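You operate a simulated robot arm through the tools that you are given. There is no shell and no other tool.

You run a simulated robot arm. Do the job below in one go: nothing can be reset, and whatever is moved stays where it is left.

TASK
Take the green bridge and leave it on the blue board. Then take the white-capped wooden block and leave it on the green board. Then fetch the wooden block and stand it on the top of the blue trolley. Then switch the yellow cart brake lever off. Then put the cream spool on the top of the blue trolley. Then shut the upper drawer of the small steel chest. Then take the white sleeve and leave it on top of the blue cube. Then open the green bin lid. Do these in the order given. Set down upright: green bridge, wooden block. The yellow cart brake lever goes to its stop.

It is judged by the outcome, as a careful person would: the job done as asked, and still so three seconds after it is handed in. It fails if anything else is knocked over, pushed out of place, dropped, spilled or broken. Lids that push on must go on centred and level and be pressed home; caps that screw on are set level and turned clockwise until they are tight.

THE ROBOT
A 7-joint arm with a fingered hand on a trunk, on a base that moves. Base frame: it is fixed to the floor where the robot stands at the start and does not move with it; the origin is under the middle of the robot, x ahead of it, y to its left, z up. Readings come in mm, degrees, newtons and seconds.
With the tool pointing down near the work surface it reaches from about 340 to 720 mm from the robot's upright axis, wherever it stands. Its first joint turns from -166.0 to 166.0 degrees. Places, roughly: blue board (13x10x1 cm) [1100, 3100, 800]; blue cube (5x5x5 cm) [-5000, -300, 900]; cream spool (6x6x5 cm) [-2300, 6200, 900]; green bin lid [-6500, 5600, 1000]; green board (13x10x1 cm) [1400, 3100, 800]; green bridge (5x10x8 cm) [1900, 300, 800]; top of the blue trolley [1300, 3100, 800]; upper drawer of the small steel chest [-3800, 4900, 400]; white sleeve (4x4x5 cm) [-5000, 3600, 900]; white-capped wooden block (8x5x5 cm) [2100, 200, 800]; wooden block (3x5x10 cm) [2200, 400, 800]; yellow cart brake lever [-1100, 4800, 700]. Payload 3.4 kg.
The TCP is the grasp point between the finger pads, 25 mm short of the fingertips. In the tool frame z runs along the fingers and y along their closing line. The gripper opens to 88 mm; its body begins 29 mm behind the TCP. The gripper is a hand of 3 fingers: y runs from the thumb to the fingers, the wrist lies at [-13, -106, -174] in the tool frame, and closing takes about 1.5 s.
Orientation is told as [roll, pitch, yaw] about the base's x, y, z axes, in that order, counted from this pose: with the fingers straight down and the wrist toward the robot, the tool's x, y and z point along [0, 1, 0], [1, 0, 0] and [0, 0, -1] of the base frame.

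THE INTERFACE
- The arm moves only by the tool play_rows. Its argument "motion" is a list of rows, each a list of 3 entries, a list of its own where there are three numbers: the shift along the tool's x, y, z in mm, then the turn, a rotation vector about the tool's x, y, z in degrees, then the closure, from 0 (fully open) to 1 (shut). In form: [[[dx, dy, dz], [wx, wy, wz], hand], ...]. A call has 1 to 20 rows; each row shifts and turns the commanded pose from where the row before left it, along the tool's axes as they then stand. A row lasts 0.2 s, in which the tool goes at most 50 mm and 8.6 degrees; a call with a longer step from one row to the next is refused whole, and so is a gripper value outside its range. A pose out of reach is approached as far as the arm can. The call stops where the force on the tool passes 40 N (or 10 N more than at its start, if that is more) or the arm is blocked; 0.2 s more then pass. Each finger travels about 72 mm/s and halts on what it meets, pressing with about 33 N; the grip force reading is that of the motor and also rises with nothing between the fingers. The clock runs only during rows and for 0.2 s after the last one: add rows that do not move to give the fingers time. The reply holds the time, the measured pose of the TCP, the force on the tool along the base axes, the opening and the grip force, in the units named above and with some noise, with the torque about the TCP (base axes, N m) and any sound that the robot's microphone picked up.
- Cameras (640 x 400 px; columns grow to the right, rows downward): "scene" is now at [28.6, 135.4, 1353.4]; the picture's right is [-0.25, -0.97, 0.00], its down [-0.46, 0.12, -0.88] and it looks along [0.85, -0.22, -0.47] (base axes); focal length 285 px, centre (320, 200). "wrist" rides on the gripper at [58, -85, -99] in the tool frame; the picture's right is [-0.67, 0.35, -0.66], its down [-0.69, -0.63, 0.37] and it looks along [-0.29, 0.69, 0.66] (tool axes); focal length 261 px, centre (320, 200). There is no depth. A picture from a camera that has moved, and an enlarged one, comes with that camera's place and axes in the base frame and with its lens.
- snapshot(camera): a new picture of that camera. No time passes.
- slide_trunk(by): slides the trunk up (or, below 0, down) by that many mm; the arm and the scene camera ride with it, the base frame stays. It gives what a move gives, with no picture.
- drive_base(legs): drives the robot by 1 to 6 legs, each [ahead, left, turn to the left] in mm, mm and degrees, along the robot's own axes; the way and the turn of a leg run together, so that a leg with both is an arc; at most 1500 mm and 180 degrees a leg. The arm and the cameras ride along, it lands a little off, and it stops where it bumps. It gives what a move gives.
- set_grasp(shape): the hand has 3 fingers and takes this shape, open, in about a second: jaw (thumb against the fingers, like two jaws); tri (thumb and two fingers); tip (a fingertip pinch); poke (one finger out to press); point (the index stretched); flat (the hand flat); cup (the hand cupped); fist (a fist). The gripper value then closes the fingers along that shape, each until it touches; the sizes above hold for jaw. It gives what a move gives, with no picture.
- pan_tilt(pan, tilt): turns the head with the scene camera to pan (to the left, within 155 degrees either way) and tilt (down, from -29 to 69), counted from straight ahead of the robot. It gives what a move gives.
- close_up(camera, box): a new picture of the part [left, top, right, bottom] of that camera's present view, enlarged. No time passes.
- hand_in(): hands the job in; it is judged then, once.

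Nothing tells you exact positions but the pictures and the camera data. Unless the task says otherwise, let go and move clear before handing in.

The tools are called after "Request:" as a command line: name --argument value ..., lists and objects as JSON in quotes. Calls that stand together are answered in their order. play_rows: Moves the arm, as the interface text tells. Its arguments: {"type":"object","properties":{"motion":{"type":"array"}},"required":["motion"]} The other tools are called the same way: slide_trunk (by) moves the trunk up or down; set_grasp (shape) gives the hand a shape; drive_base (legs) drives the base; pan_tilt (pan, tilt) turns the head that bears the scene camera; snapshot (camera) takes a picture; close_up (camera, box) takes an enlarged picture of a part of a camera's view; hand_in () hands the job in.

At the start:

```text
time: 0.0
position: [463.1, -52.7, 1063.3]
ee_rot: [0.0, 0.0, 0.0]
contact_force: [-1.2, 1.0, -0.2]
wrist_torque: [0.0, 0.0, -0.01]
finger_gap: 87.5
finger_force: 0.2
shape: jaw
trunk travel left (down, up): [-350.0, 240.0]
robot x, y, heading: [-2.6, -1.3, 0.0]
head pan, tilt (commanded): [-14.6, 28.3]
```

scene: 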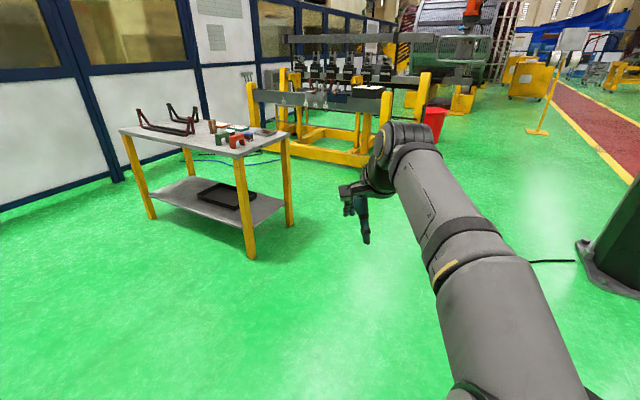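
wrist: 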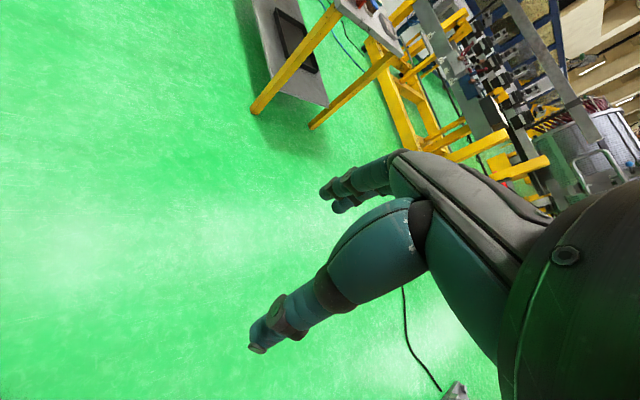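

I see a steel table ahead-left with small objects on it, probably including the green bridge, the capped block and the wooden block. I'll look closer before driving.

Request:
close_up --camera "scene" --box '[110, 80, 310, 205]'

Request:
pan_tilt --pan 60 --tilt 20

Request:
snapshot --camera "scene"

```text
3.20 times, centred on (210, 142) of scene
camera zoom: at [28.6, 135.4, 1353.4], right [-0.25, -0.97, 0.0], down [-0.46, 0.12, -0.88], along [0.85, -0.22, -0.47], focal length 913 px, centre (672, 384)
```

zoom: 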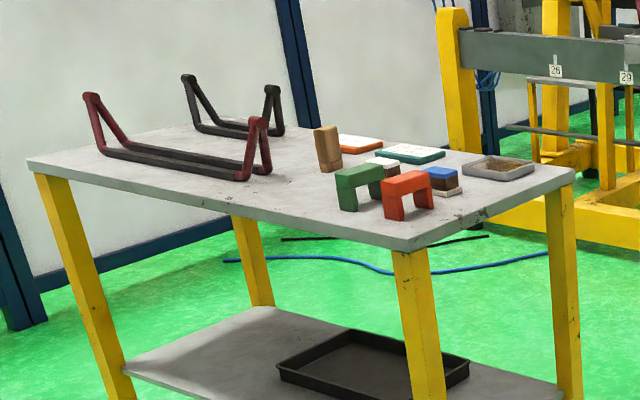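

```text
time: 1.5
position: [462.5, -52.7, 1063.0]
ee_rot: [0.0, -0.1, 0.1]
contact_force: [-0.1, -0.1, 0.8]
wrist_torque: [0.02, 0.02, -0.01]
finger_gap: 87.5
finger_force: 0.1
shape: jaw
trunk travel left (down, up): [-350.0, 240.0]
robot x, y, heading: [-4.2, -1.8, -0.0]
head pan, tilt (commanded): [60.0, 20.0]
```

```text
taken
camera scene: at [-12.9, 239.0, 1366.6], right [0.87, -0.5, 0.0], down [-0.17, -0.3, -0.94], along [0.47, 0.81, -0.34], focal length 285 px, centre (320, 200)
```

scene: 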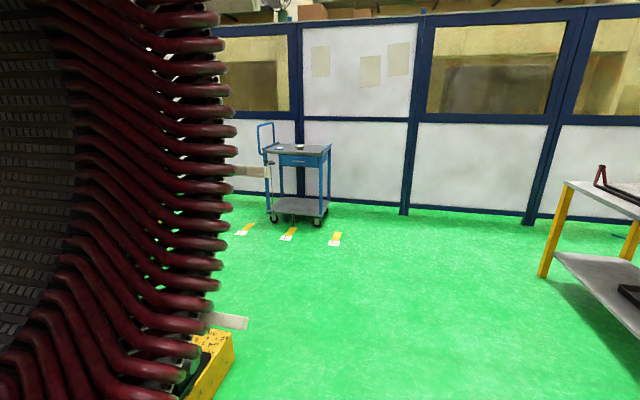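

The table ahead-left is turned about 45° to my base axes. The green bridge is near its close edge, and the blue trolley stands against the wall to my left. I'll check my footprint and then drive to the table.

Request:
pan_tilt --pan 0 --tilt 69

Request:
snapshot --camera "scene"

Request:
pan_tilt --pan 25 --tilt 30

Request:
snapshot --camera "scene"

```text
time: 2.8
position: [463.0, -51.7, 1064.2]
ee_rot: [0.0, 0.0, 0.0]
contact_force: [0.1, -0.4, 0.4]
wrist_torque: [-0.04, 0.02, 0.03]
finger_gap: 87.4
finger_force: 0.0
shape: jaw
trunk travel left (down, up): [-350.0, 240.0]
robot x, y, heading: [-0.3, -0.8, 0.1]
head pan, tilt (commanded): [0.0, 68.8]
```

```text
taken
camera scene: at [-3.6, 158.5, 1299.2], right [0.0, -1.0, 0.0], down [-0.93, 0.0, -0.36], along [0.36, 0.0, -0.93], focal length 285 px, centre (320, 200)
```

scene: 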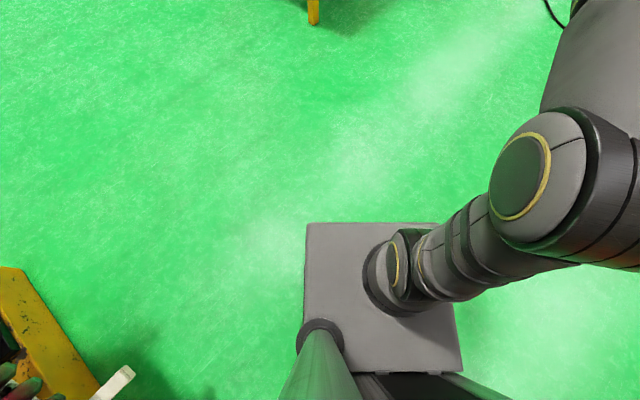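

```text
time: 3.8
position: [463.2, -52.7, 1064.7]
ee_rot: [0.1, 0.0, 0.0]
contact_force: [-0.4, 0.1, -0.1]
wrist_torque: [0.0, 0.01, -0.03]
finger_gap: 87.6
finger_force: 0.0
shape: jaw
trunk travel left (down, up): [-350.0, 240.0]
robot x, y, heading: [-1.3, 1.3, 0.3]
head pan, tilt (commanded): [25.0, 30.0]
```

```text
taken
camera scene: at [22.4, 196.6, 1350.5], right [0.42, -0.91, 0.0], down [-0.45, -0.21, -0.87], along [0.78, 0.37, -0.5], focal length 285 px, centre (320, 200)
```

scene: 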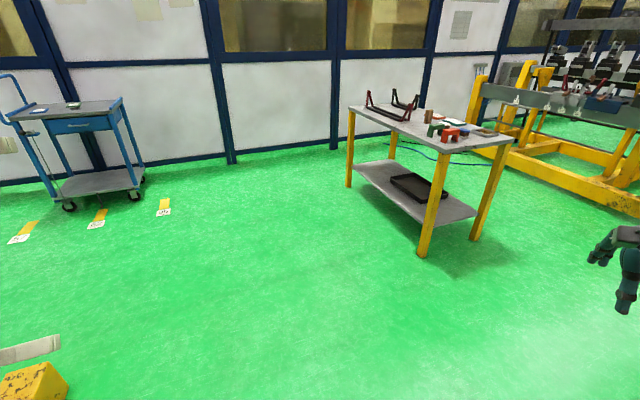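

The floor between me and the table is clear. I'll drive to about 650 mm in front of the table's long edge and face it to measure the objects.

Request:
drive_base --legs '[[750, 473, 0], [748, 473, 0], [0, 0, -45.6]]'

Request:
pan_tilt --pan 0 --tilt 40

Request:
snapshot --camera "scene"

Request:
snapshot --camera "wrist"

```text
time: 15.1
position: [1816.5, 610.2, 1064.2]
ee_rot: [0.1, 0.0, -45.9]
contact_force: [0.4, 0.5, 0.3]
wrist_torque: [0.01, 0.0, -0.03]
finger_gap: 87.4
finger_force: 0.1
shape: jaw
trunk travel left (down, up): [-350.0, 240.0]
robot x, y, heading: [1531.0, 977.1, -45.8]
head pan, tilt (commanded): [25.0, 30.0]
```

```text
time: 16.0
position: [1817.4, 610.1, 1063.3]
ee_rot: [0.0, 0.0, -45.9]
contact_force: [0.2, -0.5, -0.3]
wrist_torque: [-0.02, 0.0, -0.03]
finger_gap: 87.7
finger_force: 0.0
shape: jaw
trunk travel left (down, up): [-350.0, 240.0]
robot x, y, heading: [1529.6, 978.2, -45.8]
head pan, tilt (commanded): [0.0, 40.0]
```

```text
taken
camera scene: at [1663.9, 1071.0, 1335.3], right [-0.72, -0.7, 0.0], down [-0.45, 0.46, -0.77], along [0.53, -0.55, -0.64], focal length 285 px, centre (320, 200)
```

scene: 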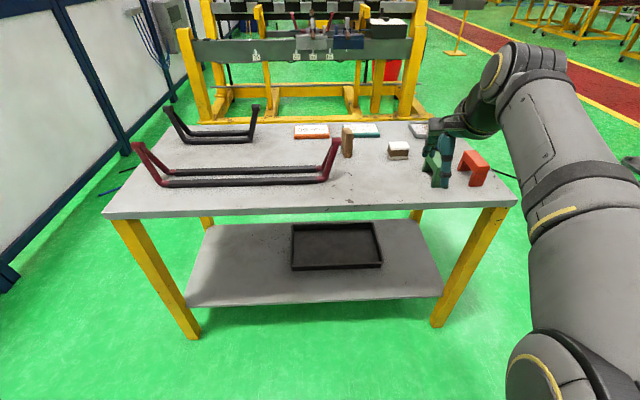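

```text
taken
camera wrist: at [1800.3, 711.2, 1164.0], right [-0.24, -0.72, 0.66], down [-0.93, -0.03, -0.37], along [0.28, -0.7, -0.66], focal length 261 px, centre (320, 200)
```

wrist: 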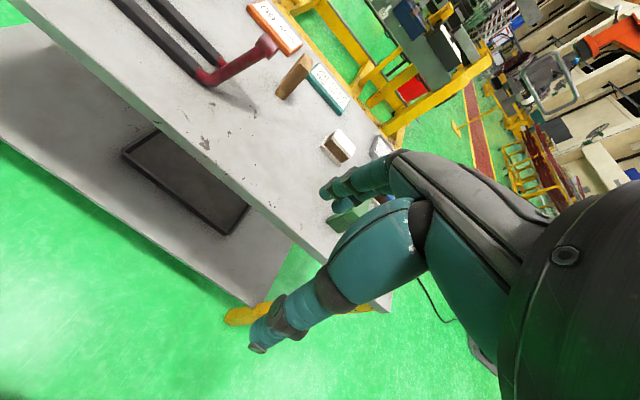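

From here I can see the green bridge behind my hand, with the capped block and wooden block beyond it. I'll zoom in to identify and measure them.

Request:
close_up --camera "scene" --box '[280, 100, 520, 250]'

Request:
close_up --camera "wrist" --box '[220, 0, 420, 250]'

```text
2.67 times, centred on (400, 175) of scene
camera zoom: at [1663.9, 1071.0, 1335.3], right [-0.72, -0.7, 0.0], down [-0.45, 0.46, -0.77], along [0.53, -0.55, -0.64], focal length 761 px, centre (107, 267)
```

zoom: 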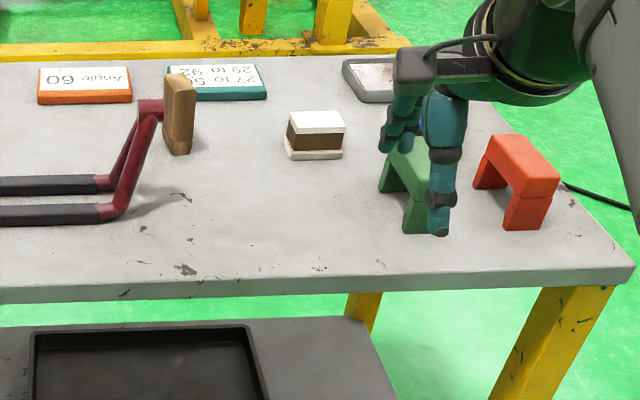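

```text
1.60 times, centred on (320, 125) of wrist
camera zoom: at [1800.3, 711.2, 1164.0], right [-0.24, -0.72, 0.66], down [-0.93, -0.03, -0.37], along [0.28, -0.7, -0.66], focal length 417 px, centre (320, 320)
```

zoom: 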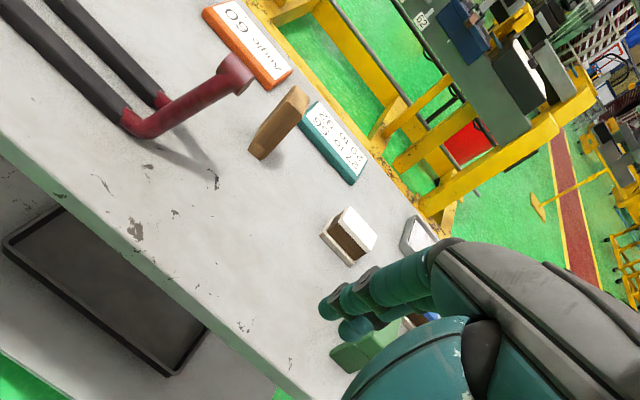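

The edge is about 3° off my heading. I'll square up, move in to about 380 mm from the edge and shift right so all three pieces are in reach.

Request:
drive_base --legs '[[0, 0, 3], [275, -130, 0]]'

Request:
pan_tilt --pan -10 --tilt 50

Request:
snapshot --camera "scene"

Request:
snapshot --camera "wrist"

```text
time: 18.4
position: [1955.0, 344.3, 1064.5]
ee_rot: [0.0, 0.0, -42.6]
contact_force: [0.0, 0.3, 0.3]
wrist_torque: [0.0, 0.01, -0.01]
finger_gap: 87.6
finger_force: 0.0
shape: jaw
trunk travel left (down, up): [-350.0, 240.0]
robot x, y, heading: [1647.4, 697.2, -42.5]
head pan, tilt (commanded): [0.0, 40.0]
```

```text
time: 19.2
position: [1956.1, 344.3, 1064.8]
ee_rot: [0.0, 0.0, -42.6]
contact_force: [0.0, -0.2, -0.9]
wrist_torque: [0.0, 0.02, 0.05]
finger_gap: 87.5
finger_force: 0.0
shape: jaw
trunk travel left (down, up): [-350.0, 240.0]
robot x, y, heading: [1650.1, 694.8, -42.7]
head pan, tilt (commanded): [-10.0, 50.0]
```

```text
taken
camera scene: at [1760.5, 791.7, 1321.1], right [-0.79, -0.61, 0.0], down [-0.47, 0.61, -0.64], along [0.39, -0.51, -0.77], focal length 285 px, centre (320, 200)
```

scene: 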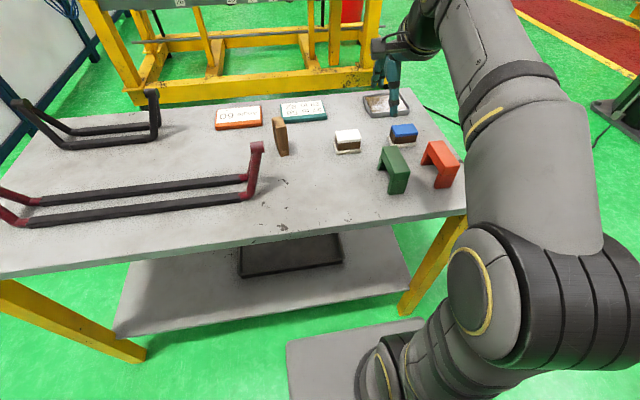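

```text
taken
camera wrist: at [1932.8, 443.9, 1164.1], right [-0.2, -0.73, 0.66], down [-0.93, -0.08, -0.37], along [0.32, -0.68, -0.66], focal length 261 px, centre (320, 200)
```

wrist: 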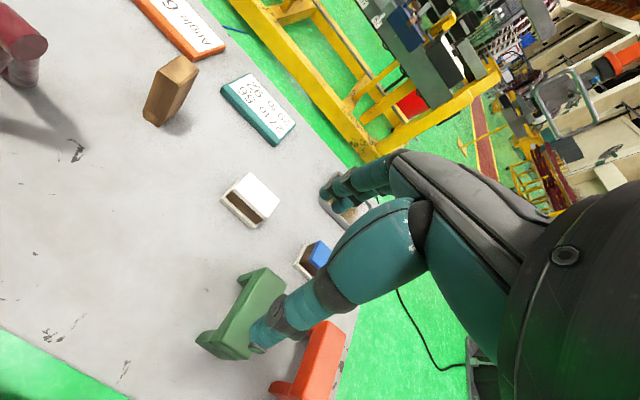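

I have a clear view of the bridge, capped block and wooden block now. I'll zoom in to get exact geometry.

Request:
close_up --camera "scene" --box '[250, 80, 490, 230]'

Request:
close_up --camera "wrist" --box '[120, 40, 360, 400]'

```text
2.67 times, centred on (370, 155) of scene
camera zoom: at [1760.5, 791.7, 1321.1], right [-0.79, -0.61, 0.0], down [-0.47, 0.61, -0.64], along [0.39, -0.51, -0.77], focal length 761 px, centre (187, 320)
```

zoom: 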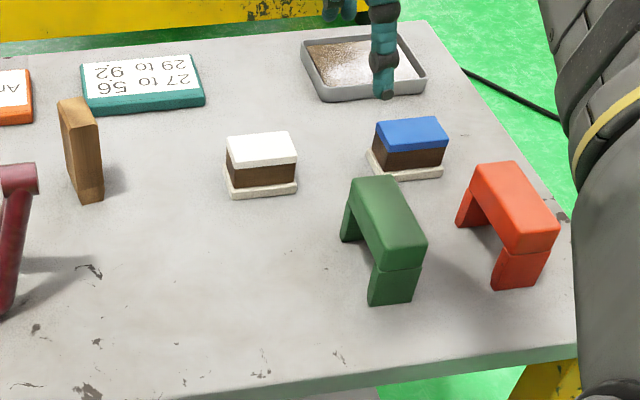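

```text
1.11 times, centred on (240, 220) of wrist
camera zoom: at [1932.8, 443.9, 1164.1], right [-0.2, -0.73, 0.66], down [-0.93, -0.08, -0.37], along [0.32, -0.68, -0.66], focal length 290 px, centre (409, 178)
```

zoom: 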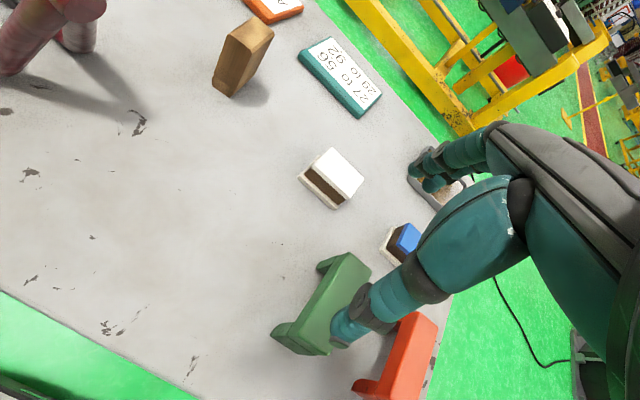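

Stereo puts the table top at about z ≈ 787. The green bridge centre is near [1927, 278], with its long axis along my forward direction. I'll turn the hand 90° up high so it can close across the 5 cm width.

Request:
play_rows --motion '[[[0, 0, 0], [0, 0, 8.18], 0], [[0, 0, 0], [0, 0, 8.18], 0], [[0, 0, 0], [0, 0, 8.18], 0], [[0, 0, 0], [0, 0, 8.18], 0], [[0, 0, 0], [0, 0, 8.18], 0], [[0, 0, 0], [0, 0, 8.18], 0], [[0, 0, 0], [0, 0, 8.18], 0], [[0, 0, 0], [0, 0, 8.18], 0], [[0, 0, 0], [0, 0, 8.18], 0], [[0, 0, 0], [0, 0, 8.18], 0], [[0, 0, 0], [0, 0, 8.2], 0], [[0, 0, 0], [0, 0, 0], 0]]'

Request:
snapshot --camera "scene"

Request:
snapshot --camera "wrist"

```text
time: 21.8
position: [1956.0, 344.7, 1063.6]
ee_rot: [0.0, 0.0, -132.7]
contact_force: [-0.2, -0.2, 0.4]
wrist_torque: [0.02, -0.03, -0.02]
finger_gap: 87.5
finger_force: 0.0
shape: jaw
trunk travel left (down, up): [-350.0, 240.0]
robot x, y, heading: [1650.4, 697.5, -42.3]
head pan, tilt (commanded): [-10.0, 50.0]
```

```text
taken
camera scene: at [1760.5, 791.6, 1321.1], right [-0.79, -0.61, 0.0], down [-0.47, 0.61, -0.64], along [0.39, -0.51, -0.77], focal length 285 px, centre (320, 200)
```

scene: 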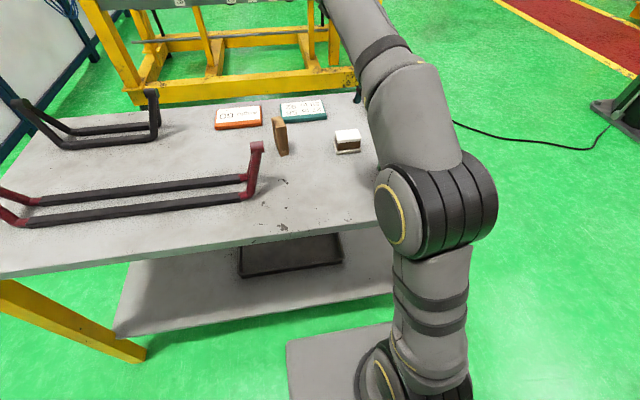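

```text
taken
camera wrist: at [2056.6, 367.0, 1163.9], right [-0.73, 0.2, 0.66], down [-0.08, 0.93, -0.37], along [-0.68, -0.32, -0.66], focal length 261 px, centre (320, 200)
```

wrist: 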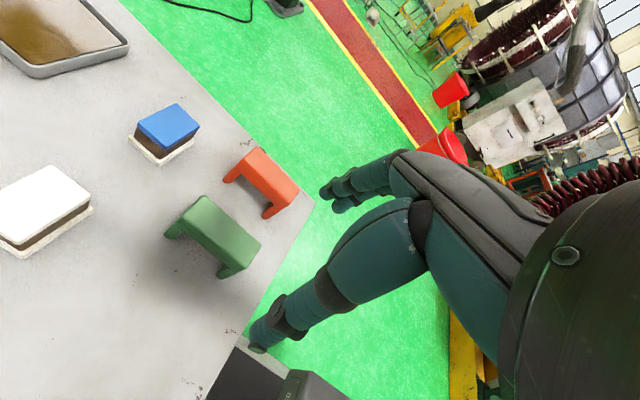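

The hand turned freely and the wrist view confirms the bridge centre near [1929, 280]. I'll move above it and lower to a safe hover to check alignment.

Request:
play_rows --motion '[[[8, 22, 20], [0, 0, 0], 0], [[8, 22, 25], [0, 0, 0], 0], [[8, 22, 25], [0, 0, 0], 0], [[0, 0, 25], [0, 0, 0], 0], [[0, 0, 15], [0, 0, 0], 0], [[0, 0, 0], [0, 0, 0], 0]]'

Request:
snapshot --camera "scene"

Request:
snapshot --camera "wrist"

```text
time: 23.2
position: [1927.0, 277.0, 951.8]
ee_rot: [0.0, 0.0, -132.6]
contact_force: [0.4, 0.0, -0.2]
wrist_torque: [-0.02, 0.0, 0.03]
finger_gap: 87.7
finger_force: 0.0
shape: jaw
trunk travel left (down, up): [-350.0, 240.0]
robot x, y, heading: [1648.7, 696.3, -42.6]
head pan, tilt (commanded): [-10.0, 50.0]
```

```text
taken
camera scene: at [1760.5, 791.7, 1321.1], right [-0.79, -0.61, 0.0], down [-0.47, 0.61, -0.64], along [0.39, -0.51, -0.77], focal length 285 px, centre (320, 200)
```

scene: 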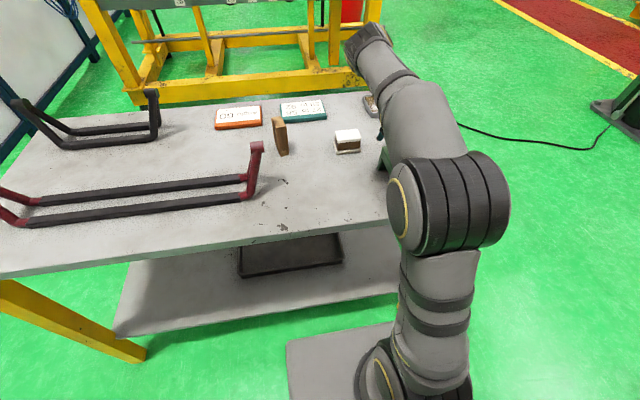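

```text
taken
camera wrist: at [2027.7, 301.2, 1053.0], right [-0.73, 0.2, 0.66], down [-0.08, 0.93, -0.37], along [-0.68, -0.32, -0.66], focal length 261 px, centre (320, 200)
```

wrist: 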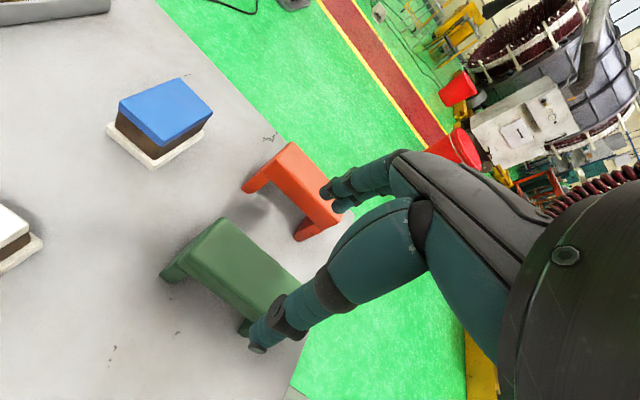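

The two fingers sit on the red-bridge side and the thumb on the other, with clear space around. I'll zoom in to check centring on the bridge.

Request:
close_up --camera "wrist" --box '[140, 180, 380, 380]'

```text
2.00 times, centred on (260, 280) of wrist
camera zoom: at [2027.7, 301.2, 1053.0], right [-0.73, 0.2, 0.66], down [-0.08, 0.93, -0.37], along [-0.68, -0.32, -0.66], focal length 521 px, centre (440, 40)
```

zoom: 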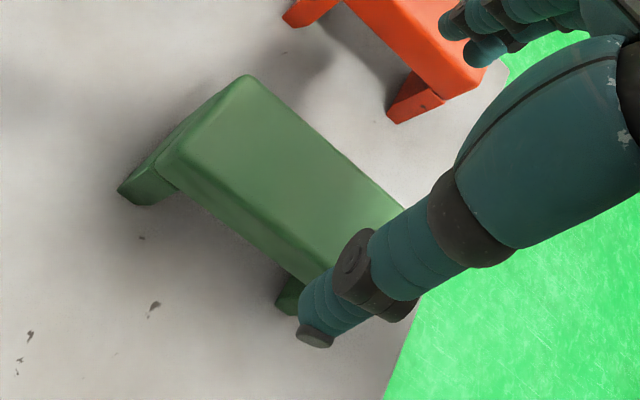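

The hand is about 6 mm off centre, so I'll correct for that and descend to grip height around z = 846.

Request:
play_rows --motion '[[[4, -6, 0], [0, 0, 0], 0], [[0, 0, 25], [0, 0, 0], 0], [[0, 0, 25], [0, 0, 0], 0], [[0, 0, 25], [0, 0, 0], 0], [[0, 0, 20], [0, 0, 0], 0], [[0, 0, 10], [0, 0, 0], 0], [[0, 0, 0], [0, 0, 0], 0]]'

Request:
snapshot --camera "wrist"

Request:
close_up --camera "scene" --box '[340, 80, 500, 200]'

```text
time: 24.8
position: [1936.4, 280.9, 849.3]
ee_rot: [-0.1, 0.0, -132.6]
contact_force: [-0.4, 0.3, 0.1]
wrist_torque: [0.0, 0.03, 0.0]
finger_gap: 87.6
finger_force: 0.0
shape: jaw
trunk travel left (down, up): [-350.0, 240.0]
robot x, y, heading: [1649.9, 694.2, -42.7]
head pan, tilt (commanded): [-10.0, 50.0]
```

```text
taken
camera wrist: at [2036.9, 303.4, 950.1], right [-0.73, 0.2, 0.66], down [-0.08, 0.93, -0.37], along [-0.68, -0.32, -0.66], focal length 261 px, centre (320, 200)
```

wrist: 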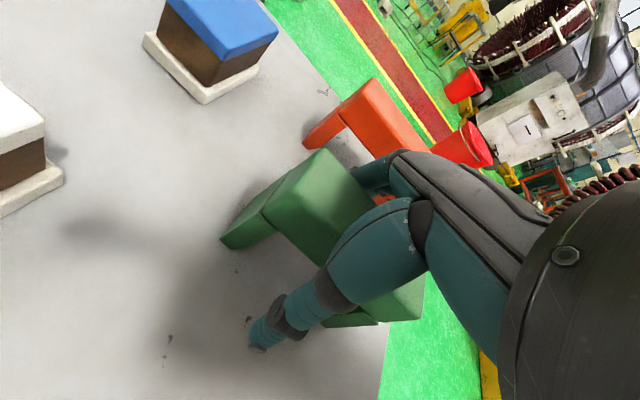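

```text
3.33 times, centred on (420, 140) of scene
camera zoom: at [1760.4, 791.7, 1321.1], right [-0.79, -0.61, 0.0], down [-0.47, 0.61, -0.64], along [0.39, -0.51, -0.77], focal length 951 px, centre (-13, 400)
```

zoom: 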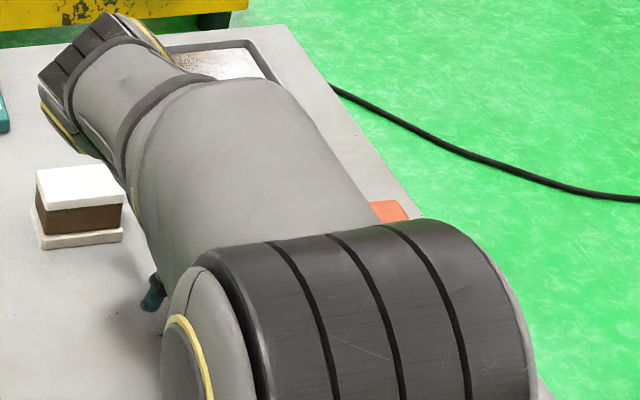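

The bridge sits between the thumb and fingers. I'll close the hand and read the grip.

Request:
play_rows --motion '[[[0, 0, 0], [0, 0, 0], 0.3], [[0, 0, 0], [0, 0, 0], 0.6], [[0, 0, 0], [0, 0, 0], 1], [[0, 0, 0], [0, 0, 0], 1], [[0, 0, 0], [0, 0, 0], 1], [[0, 0, 0], [0, 0, 0], 1], [[0, 0, 0], [0, 0, 0], 1], [[0, 0, 0], [0, 0, 0], 1], [[0, 0, 0], [0, 0, 0], 1]]'

Request:
snapshot --camera "wrist"

```text
time: 26.8
position: [1936.8, 280.5, 849.8]
ee_rot: [0.0, 0.0, -132.5]
contact_force: [0.2, -0.7, -2.7]
wrist_torque: [-0.03, -0.02, 0.0]
finger_gap: 26.4
finger_force: 33.4
shape: jaw
trunk travel left (down, up): [-350.0, 240.0]
robot x, y, heading: [1651.6, 698.0, -42.6]
head pan, tilt (commanded): [-10.0, 50.0]
```

```text
taken
camera wrist: at [2036.9, 303.3, 950.3], right [-0.73, 0.2, 0.66], down [-0.08, 0.93, -0.37], along [-0.68, -0.32, -0.66], focal length 261 px, centre (320, 200)
```

wrist: 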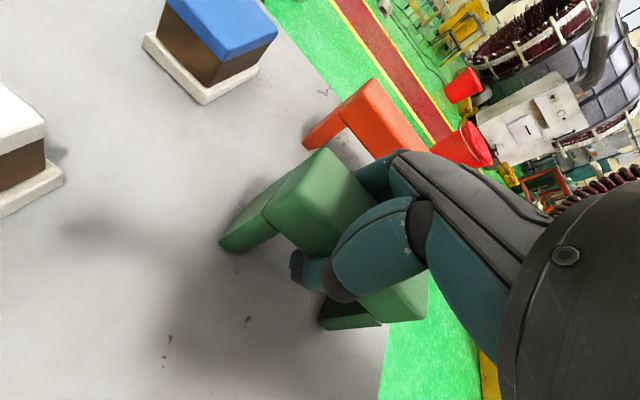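

The hand closed with 33 N, and the fingertips seem to have curled slightly under the bar. I'll lift and check the hold.

Request:
play_rows --motion '[[[0, 0, -8], [0, 0, 0], 1], [[0, 0, -12], [0, 0, 0], 1], [[0, 0, -20], [0, 0, 0], 1], [[0, 0, -25], [0, 0, 0], 1], [[0, 0, -25], [0, 0, 0], 1], [[0, 0, 0], [0, 0, 0], 1]]'

Request:
snapshot --camera "wrist"

```text
time: 28.2
position: [1934.0, 281.8, 936.5]
ee_rot: [-0.1, 0.0, -132.5]
contact_force: [-0.1, 0.2, -2.0]
wrist_torque: [-0.04, -0.03, -0.03]
finger_gap: 26.5
finger_force: 33.1
shape: jaw
trunk travel left (down, up): [-350.0, 240.0]
robot x, y, heading: [1650.7, 698.3, -42.9]
head pan, tilt (commanded): [-10.0, 50.0]
```

```text
taken
camera wrist: at [2034.0, 304.8, 1036.7], right [-0.73, 0.2, 0.66], down [-0.08, 0.93, -0.37], along [-0.68, -0.32, -0.66], focal length 261 px, centre (320, 200)
```

wrist: 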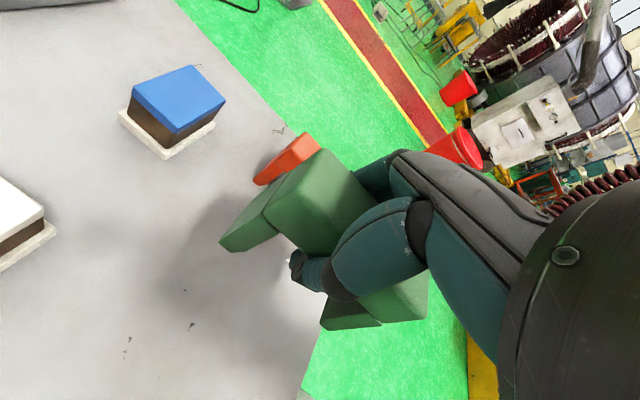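

The bridge is held firmly and hasn't shifted in the grip. I'll raise it, back away from the table, turn toward the trolley and stop partway to look around.

Request:
play_rows --motion '[[[0, 0, -30], [0, 0, 0], 1], [[0, 0, -30], [0, 0, 0], 1], [[0, 0, -30], [0, 0, 0], 1], [[0, 0, -20], [0, 0, 0], 1], [[0, 0, 0], [0, 0, 0], 1]]'

Request:
drive_base --legs '[[-400, 0, 0], [0, 0, 89], [430, 984, 0]]'

Request:
pan_tilt --pan 15 --tilt 30

Request:
snapshot --camera "scene"

Request:
pan_tilt --pan 80 --tilt 30

Request:
snapshot --camera "scene"

```text
time: 29.4
position: [1935.8, 280.5, 1049.6]
ee_rot: [0.1, 0.1, -132.6]
contact_force: [0.5, -0.5, -2.5]
wrist_torque: [0.0, -0.02, -0.02]
finger_gap: 26.5
finger_force: 33.6
shape: jaw
trunk travel left (down, up): [-350.0, 240.0]
robot x, y, heading: [1650.8, 693.6, -42.6]
head pan, tilt (commanded): [-10.0, 50.0]
```

```text
time: 40.8
position: [1352.8, 2259.3, 1048.3]
ee_rot: [0.0, 0.1, -43.0]
contact_force: [0.5, 0.5, -2.8]
wrist_torque: [0.05, -0.02, -0.01]
finger_gap: 26.6
finger_force: 32.9
shape: jaw
trunk travel left (down, up): [-350.0, 240.0]
robot x, y, heading: [936.4, 1974.2, 47.1]
head pan, tilt (commanded): [-10.0, 50.0]
```

```text
time: 41.7
position: [1351.0, 2259.1, 1049.2]
ee_rot: [0.0, 0.1, -43.0]
contact_force: [-0.1, 0.4, -1.8]
wrist_torque: [0.03, -0.03, 0.01]
finger_gap: 26.6
finger_force: 32.8
shape: jaw
trunk travel left (down, up): [-350.0, 240.0]
robot x, y, heading: [935.9, 1977.3, 46.9]
head pan, tilt (commanded): [15.0, 30.0]
```

```text
taken
camera scene: at [822.9, 2121.4, 1350.5], right [0.88, -0.47, 0.0], down [-0.24, -0.44, -0.87], along [0.41, 0.76, -0.5], focal length 285 px, centre (320, 200)
```

scene: 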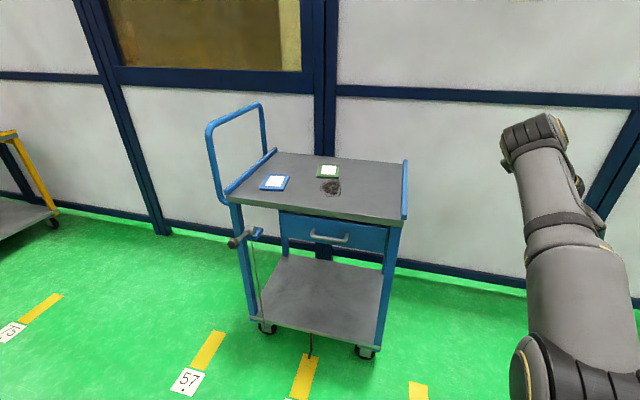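

```text
time: 43.1
position: [1351.5, 2259.0, 1048.9]
ee_rot: [0.0, 0.0, -43.0]
contact_force: [0.1, 0.3, -2.1]
wrist_torque: [0.04, -0.03, -0.02]
finger_gap: 26.5
finger_force: 32.9
shape: jaw
trunk travel left (down, up): [-350.0, 240.0]
robot x, y, heading: [935.6, 1977.9, 46.9]
head pan, tilt (commanded): [80.0, 30.0]
```

```text
taken
camera scene: at [726.0, 2113.9, 1350.6], right [0.8, 0.6, 0.0], down [0.3, -0.4, -0.87], along [-0.52, 0.69, -0.5], focal length 285 px, centre (320, 200)
```

scene: 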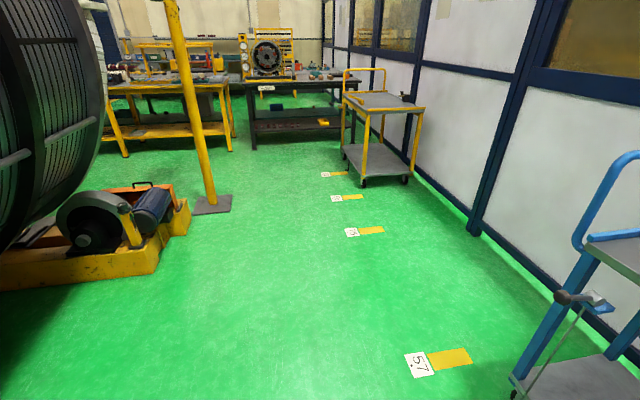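

I can see the blue trolley with the blue and green boards on it, and the yellow cart further along the wall. I'll zoom in to measure the trolley before the final approach.

Request:
pan_tilt --pan 15 --tilt 30

Request:
close_up --camera "scene" --box '[200, 100, 424, 240]'

```text
time: 44.5
position: [1352.9, 2258.7, 1048.7]
ee_rot: [-0.1, 0.0, -43.0]
contact_force: [-0.6, 0.2, -1.4]
wrist_torque: [0.04, -0.01, 0.02]
finger_gap: 26.7
finger_force: 33.4
shape: jaw
trunk travel left (down, up): [-350.0, 240.0]
robot x, y, heading: [933.3, 1976.8, 47.2]
head pan, tilt (commanded): [15.0, 30.0]
```

```text
2.86 times, centred on (312, 170) of scene
camera zoom: at [822.8, 2121.5, 1350.6], right [0.88, -0.47, 0.0], down [-0.23, -0.44, -0.87], along [0.41, 0.76, -0.5], focal length 816 px, centre (343, 286)
```

zoom: 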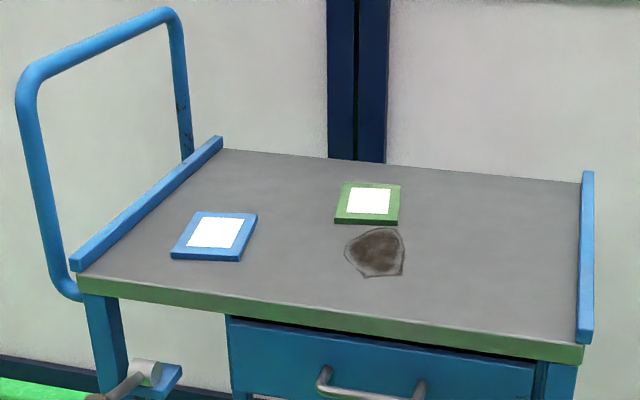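

The trolley top looks to be around z ≈ 835–840, and the dark patch is only a stain. I'll line up in front of it with both boards and the free right side in reach.

Request:
drive_base --legs '[[0, 400, 0.9], [300, 0, 0], [128, 0, 0]]'

Request:
pan_tilt --pan 0 --tilt 50

Request:
snapshot --camera "scene"

Request:
snapshot --camera "wrist"

```text
time: 49.5
position: [1341.9, 2855.6, 1047.9]
ee_rot: [0.0, -0.1, -42.0]
contact_force: [-0.9, -0.2, -2.5]
wrist_torque: [0.01, 0.0, -0.01]
finger_gap: 26.4
finger_force: 33.4
shape: jaw
trunk travel left (down, up): [-350.0, 240.0]
robot x, y, heading: [928.9, 2564.7, 47.9]
head pan, tilt (commanded): [15.0, 30.0]
```

```text
time: 50.3
position: [1342.7, 2855.1, 1049.8]
ee_rot: [0.0, 0.0, -42.1]
contact_force: [-0.1, -0.4, -2.1]
wrist_torque: [0.02, -0.01, -0.03]
finger_gap: 26.4
finger_force: 33.1
shape: jaw
trunk travel left (down, up): [-350.0, 240.0]
robot x, y, heading: [931.5, 2565.5, 47.9]
head pan, tilt (commanded): [0.0, 50.0]
```

```text
taken
camera scene: at [825.5, 2684.8, 1321.1], right [0.74, -0.67, 0.0], down [-0.51, -0.57, -0.64], along [0.43, 0.48, -0.77], focal length 285 px, centre (320, 200)
```

scene: 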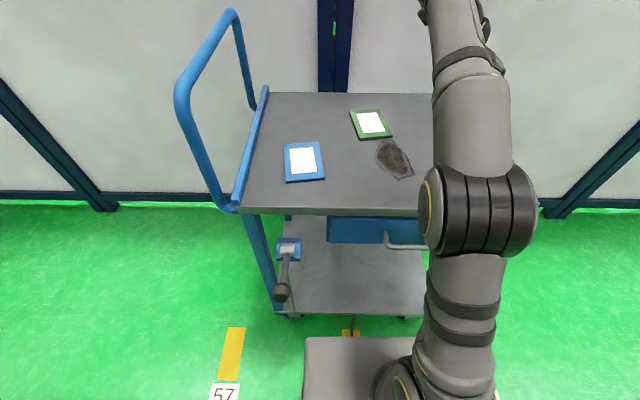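

```text
taken
camera wrist: at [1318.2, 2955.4, 1149.0], right [-0.19, -0.73, 0.66], down [-0.93, -0.09, -0.37], along [0.33, -0.68, -0.66], focal length 261 px, centre (320, 200)
```

wrist: 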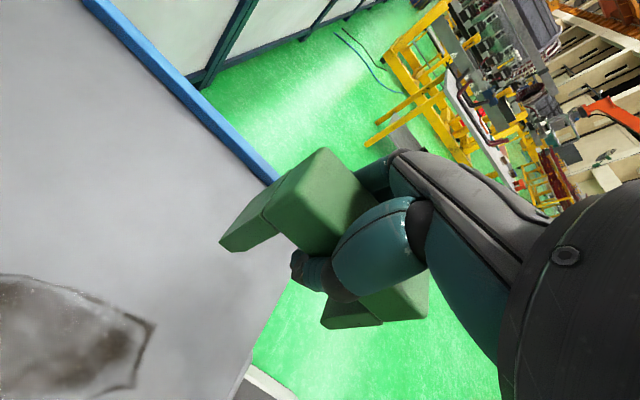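

I'm now squarely in front of the trolley. I'll zoom in on the boards to fix their positions.

Request:
close_up --camera "scene" --box '[240, 80, 440, 205]'

```text
3.20 times, centred on (340, 142) of scene
camera zoom: at [825.5, 2684.8, 1321.1], right [0.74, -0.67, 0.0], down [-0.51, -0.57, -0.64], along [0.43, 0.48, -0.77], focal length 913 px, centre (256, 384)
```

zoom: 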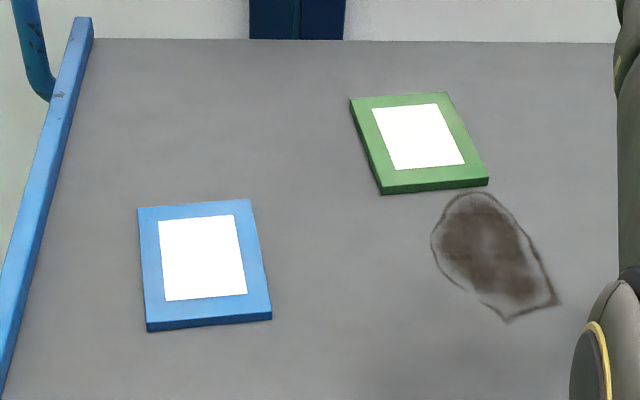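

The blue board centre is near [1147, 3103], turned about 7°. My wrist would come close to the trolley handle in this orientation. So I'll rotate the hand half a turn at height to put the wrist on the open side.

Request:
play_rows --motion '[[[0, 0, 0], [0, 0, -8.5], 1], [[0, 0, 0], [0, 0, -8.5], 1], [[0, 0, 0], [0, 0, -8.5], 1], [[0, 0, 0], [0, 0, -8.5], 1], [[0, 0, 0], [0, 0, -8.5], 1], [[0, 0, 0], [0, 0, -8.5], 1], [[0, 0, 0], [0, 0, -8.5], 1], [[0, 0, 0], [0, 0, -8.5], 1], [[0, 0, 0], [0, 0, -8.5], 1], [[0, 0, 0], [0, 0, -8.5], 1], [[0, 0, 0], [0, 0, -8.5], 1], [[0, 0, 0], [0, 0, -8.5], 1], [[0, 0, 0], [0, 0, -8.5], 1], [[0, 0, 0], [0, 0, -8.5], 1], [[0, 0, 0], [0, 0, -8.5], 1], [[0, 0, 0], [0, 0, -8.5], 1], [[0, 0, 0], [0, 0, -8.5], 1], [[0, 0, 0], [0, 0, -8.5], 1], [[0, 0, 0], [0, 0, -8.5], 1]]'

Request:
snapshot --camera "scene"

```text
time: 54.3
position: [1340.0, 2857.1, 1043.7]
ee_rot: [1.0, 0.5, 118.3]
contact_force: [0.1, -0.3, -2.3]
wrist_torque: [-0.03, -0.03, -0.01]
finger_gap: 26.4
finger_force: 32.5
shape: jaw
out of reach, approached as far as the arm can: row 19
trunk travel left (down, up): [-350.0, 240.0]
robot x, y, heading: [930.1, 2564.7, 48.1]
head pan, tilt (commanded): [0.0, 50.0]
```

```text
taken
camera scene: at [825.2, 2684.5, 1321.1], right [0.74, -0.67, 0.0], down [-0.51, -0.57, -0.64], along [0.43, 0.48, -0.77], focal length 285 px, centre (320, 200)
```

scene: 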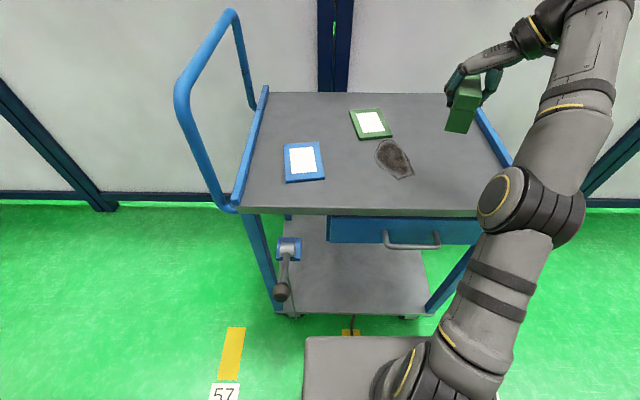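

The hand is near its turning limit here, but swinging the arm left will free more turn. I'll move over the blue board and then finish the rotation.

Request:
play_rows --motion '[[[6, 30.5, 0], [0, 0, 0], 1], [[6, 30.5, 0], [0, 0, 0], 1], [[6, 30.5, 0], [0, 0, 0], 1], [[6, 30.5, 0], [0, 0, 0], 1], [[6, 30.5, 0], [0, 0, 0], 1], [[6, 30.5, 0], [0, 0, 0], 1], [[6, 30.5, 0], [0, 0, 0], 1], [[6, 30.5, 0], [0, 0, 0], 1], [[6, 30.5, 0], [0, 0, 0], 1], [[6, 30.5, 0], [0, 0, 0], 1], [[0, 0, 0], [0, 0, -8.5], 1], [[0, 0, 0], [0, 0, -8.5], 1], [[0, 0, 0], [0, 0, -8.5], 1], [[0, 0, 0], [0, 0, 0], 1]]'

Request:
snapshot --camera "scene"

Request:
snapshot --camera "wrist"

```text
time: 57.3
position: [1125.4, 3061.0, 1033.4]
ee_rot: [0.1, -0.1, 145.1]
contact_force: [0.1, -0.6, -2.3]
wrist_torque: [-0.01, 0.0, -0.01]
finger_gap: 26.3
finger_force: 32.9
shape: jaw
out of reach, approached as far as the arm can: row 11, 12, 13
trunk travel left (down, up): [-350.0, 240.0]
robot x, y, heading: [932.3, 2568.2, 48.0]
head pan, tilt (commanded): [0.0, 50.0]
```

```text
taken
camera scene: at [825.5, 2684.9, 1321.0], right [0.74, -0.67, 0.0], down [-0.51, -0.57, -0.64], along [0.43, 0.48, -0.77], focal length 285 px, centre (320, 200)
```

scene: 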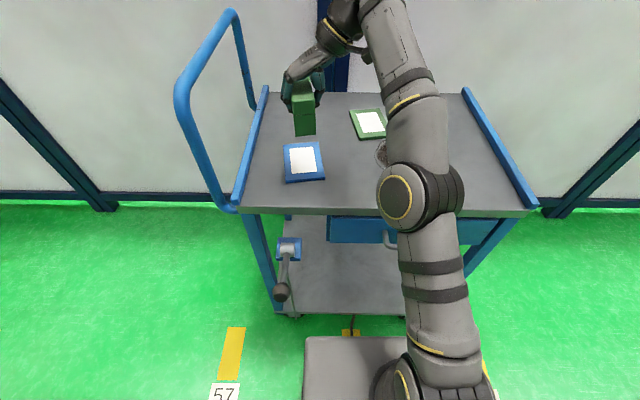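

```text
taken
camera wrist: at [1161.8, 2963.9, 1132.9], right [0.1, 0.75, 0.66], down [0.91, 0.2, -0.37], along [-0.41, 0.63, -0.66], focal length 261 px, centre (320, 200)
```

wrist: 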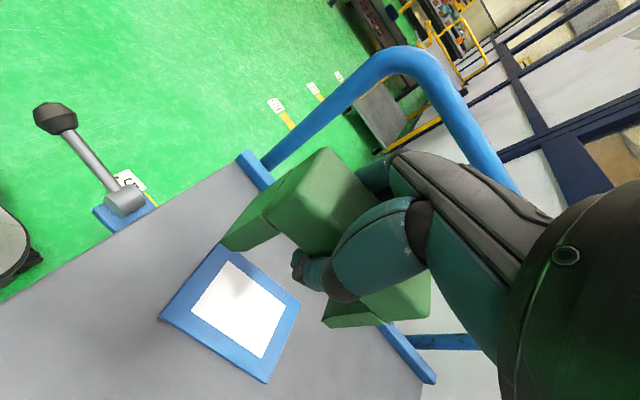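

The wrist is now on the right and the bridge hovers beside the blue board, slightly off my commanded spot. I'll descend part way and re-read the pose.

Request:
play_rows --motion '[[[0, 0, 20], [0, 0, 0], 1], [[0, 0, 20], [0, 0, 0], 1], [[0, 0, 15], [0, 0, 0], 1], [[0, 0, 0], [0, 0, 0], 1]]'

```text
time: 58.3
position: [1125.6, 3058.9, 979.6]
ee_rot: [0.1, -0.1, 145.0]
contact_force: [-0.7, 0.0, -2.0]
wrist_torque: [-0.07, 0.01, 0.01]
finger_gap: 26.4
finger_force: 32.8
shape: jaw
trunk travel left (down, up): [-350.0, 240.0]
robot x, y, heading: [929.7, 2566.0, 47.6]
head pan, tilt (commanded): [0.0, 50.0]
```

Request:
play_rows --motion '[[[-14, 2.5, 0], [0, 0, 0], 1], [[-13, 2.5, 0], [0, 0, 0], 1], [[-13.5, 2.5, 0], [0, 0, 0], 1], [[0, 0, 15], [0, 0, 0], 1], [[0, 0, 15], [0, 0, 0], 1], [[0, 0, 0], [0, 0, 0], 1]]'

Request:
close_up --camera "scene" --box '[240, 60, 400, 200]'

Request:
snapshot --camera "wrist"

```text
time: 59.7
position: [1138.1, 3094.3, 944.3]
ee_rot: [0.0, 0.0, 145.1]
contact_force: [0.0, 0.5, -2.5]
wrist_torque: [0.02, 0.01, 0.0]
finger_gap: 26.3
finger_force: 32.5
shape: jaw
out of reach, approached as far as the arm can: row 3
trunk travel left (down, up): [-350.0, 240.0]
robot x, y, heading: [930.0, 2563.4, 48.2]
head pan, tilt (commanded): [0.0, 50.0]
```

```text
2.86 times, centred on (320, 130) of scene
camera zoom: at [825.5, 2684.8, 1321.1], right [0.74, -0.67, 0.0], down [-0.51, -0.57, -0.64], along [0.43, 0.48, -0.77], focal length 816 px, centre (320, 400)
```

zoom: 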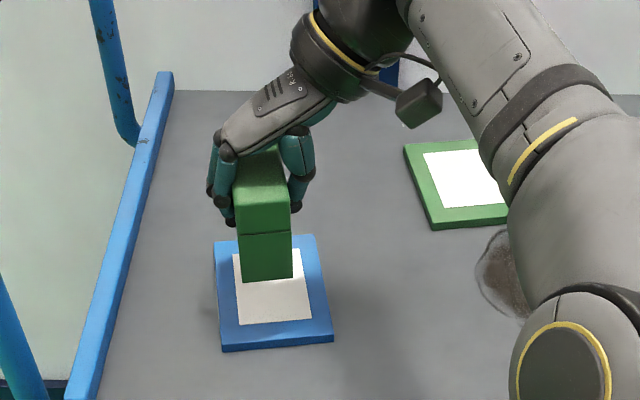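

```text
taken
camera wrist: at [1175.1, 2998.1, 1045.2], right [0.1, 0.75, 0.66], down [0.91, 0.2, -0.37], along [-0.41, 0.63, -0.66], focal length 261 px, centre (320, 200)
```

wrist: 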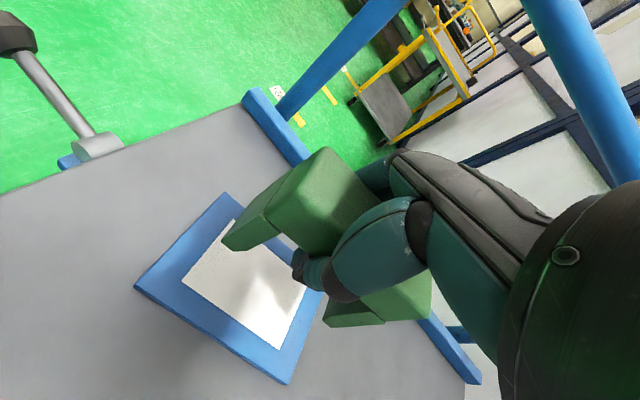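

The bridge is aligned over the blue board and only needs about 5 mm of trim to the right. I'll correct that and lower it in small steps, watching the force.

Request:
play_rows --motion '[[[2.5, -4.7, 0], [0, 0, 0], 1], [[0, 0, 12], [0, 0, 0], 1], [[0, 0, 12], [0, 0, 0], 1], [[0, 0, 8], [0, 0, 0], 1], [[0, 0, 0], [0, 0, 0], 1]]'

Request:
close_up --camera "scene" --box '[240, 60, 400, 200]'

```text
time: 60.9
position: [1140.7, 3089.1, 912.8]
ee_rot: [0.0, 0.0, 145.1]
contact_force: [0.4, 0.5, -2.6]
wrist_torque: [-0.03, -0.02, 0.02]
finger_gap: 26.2
finger_force: 32.9
shape: jaw
trunk travel left (down, up): [-350.0, 240.0]
robot x, y, heading: [932.9, 2566.4, 47.9]
head pan, tilt (commanded): [0.0, 50.0]
```

```text
2.86 times, centred on (320, 130) of scene
camera zoom: at [825.5, 2684.9, 1321.1], right [0.74, -0.67, 0.0], down [-0.51, -0.57, -0.64], along [0.43, 0.48, -0.77], focal length 816 px, centre (320, 400)
```

zoom: 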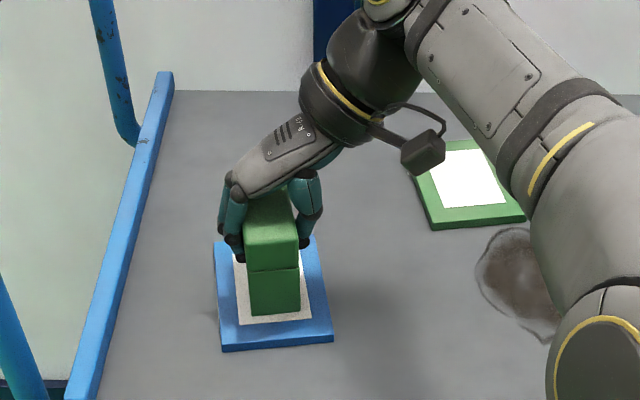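

Alignment looks good, so I'm lowering in finer steps.

Request:
play_rows --motion '[[[0, 0, 3], [0, 0, 0], 1], [[0, 0, 3], [0, 0, 0], 1], [[0, 0, 2], [0, 0, 0], 1], [[0, 0, 2], [0, 0, 0], 1], [[0, 0, 0], [0, 0, 0], 1]]'

Request:
play_rows --motion '[[[0, 0, 2], [0, 0, 0], 1], [[0, 0, 1.5], [0, 0, 0], 1], [[0, 0, 0], [0, 0, 0], 1]]'

Request:
close_up --camera "scene" --box '[240, 60, 400, 200]'

```text
time: 62.1
position: [1140.3, 3089.4, 902.1]
ee_rot: [0.0, 0.0, 145.0]
contact_force: [1.1, -0.4, -1.1]
wrist_torque: [0.0, 0.01, 0.02]
finger_gap: 26.3
finger_force: 33.5
shape: jaw
trunk travel left (down, up): [-350.0, 240.0]
robot x, y, heading: [933.4, 2567.6, 48.0]
head pan, tilt (commanded): [0.0, 50.0]
```

```text
time: 62.9
position: [1140.7, 3088.5, 898.3]
ee_rot: [0.0, 0.1, 145.1]
contact_force: [-0.1, -0.2, -2.3]
wrist_torque: [0.0, 0.04, 0.01]
finger_gap: 26.2
finger_force: 33.0
shape: jaw
trunk travel left (down, up): [-350.0, 240.0]
robot x, y, heading: [929.9, 2562.9, 47.7]
head pan, tilt (commanded): [0.0, 50.0]
```

```text
2.86 times, centred on (320, 130) of scene
camera zoom: at [825.5, 2684.9, 1321.1], right [0.74, -0.67, 0.0], down [-0.51, -0.57, -0.64], along [0.43, 0.48, -0.77], focal length 816 px, centre (320, 400)
```

zoom: 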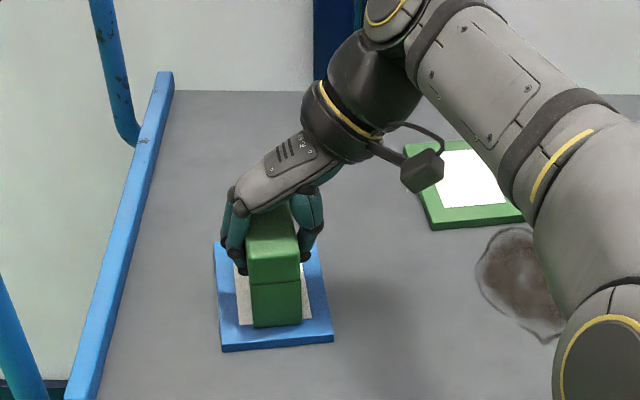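

Request:
play_rows --motion '[[[0, 0, 1], [0, 0, 0], 1], [[0, 0, 1], [0, 0, 0], 1], [[0, 0, 1], [0, 0, 0], 1], [[0, 0, 0], [0, 0, 0], 1]]'

```text
time: 63.9
position: [1140.2, 3088.2, 897.3]
ee_rot: [0.1, 0.0, 145.0]
contact_force: [0.5, 0.9, 0.0]
wrist_torque: [-0.05, 0.04, -0.01]
finger_gap: 26.3
finger_force: 33.6
shape: jaw
trunk travel left (down, up): [-350.0, 240.0]
robot x, y, heading: [932.1, 2564.7, 47.8]
head pan, tilt (commanded): [0.0, 50.0]
```

Request:
play_rows --motion '[[[0, 0, 1], [0, 0, 0], 1], [[0, 0, 0], [0, 0, 0], 1]]'

Request:
close_up --camera "scene" --box '[260, 110, 360, 190]'

```text
time: 64.5
position: [1139.2, 3088.2, 895.5]
ee_rot: [-0.1, -0.1, 145.0]
contact_force: [1.3, 2.0, 8.1]
wrist_torque: [-0.05, 0.04, -0.09]
finger_gap: 26.3
finger_force: 33.2
shape: jaw
trunk travel left (down, up): [-350.0, 240.0]
robot x, y, heading: [930.3, 2567.2, 48.1]
head pan, tilt (commanded): [0.0, 50.0]
```

```text
5.00 times, centred on (310, 150) of scene
camera zoom: at [825.2, 2684.2, 1321.2], right [0.74, -0.67, 0.0], down [-0.51, -0.57, -0.64], along [0.43, 0.48, -0.77], focal length 1427 px, centre (370, 450)
```

zoom: 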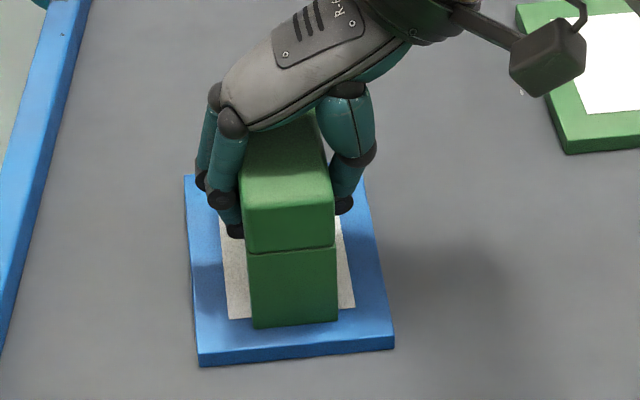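

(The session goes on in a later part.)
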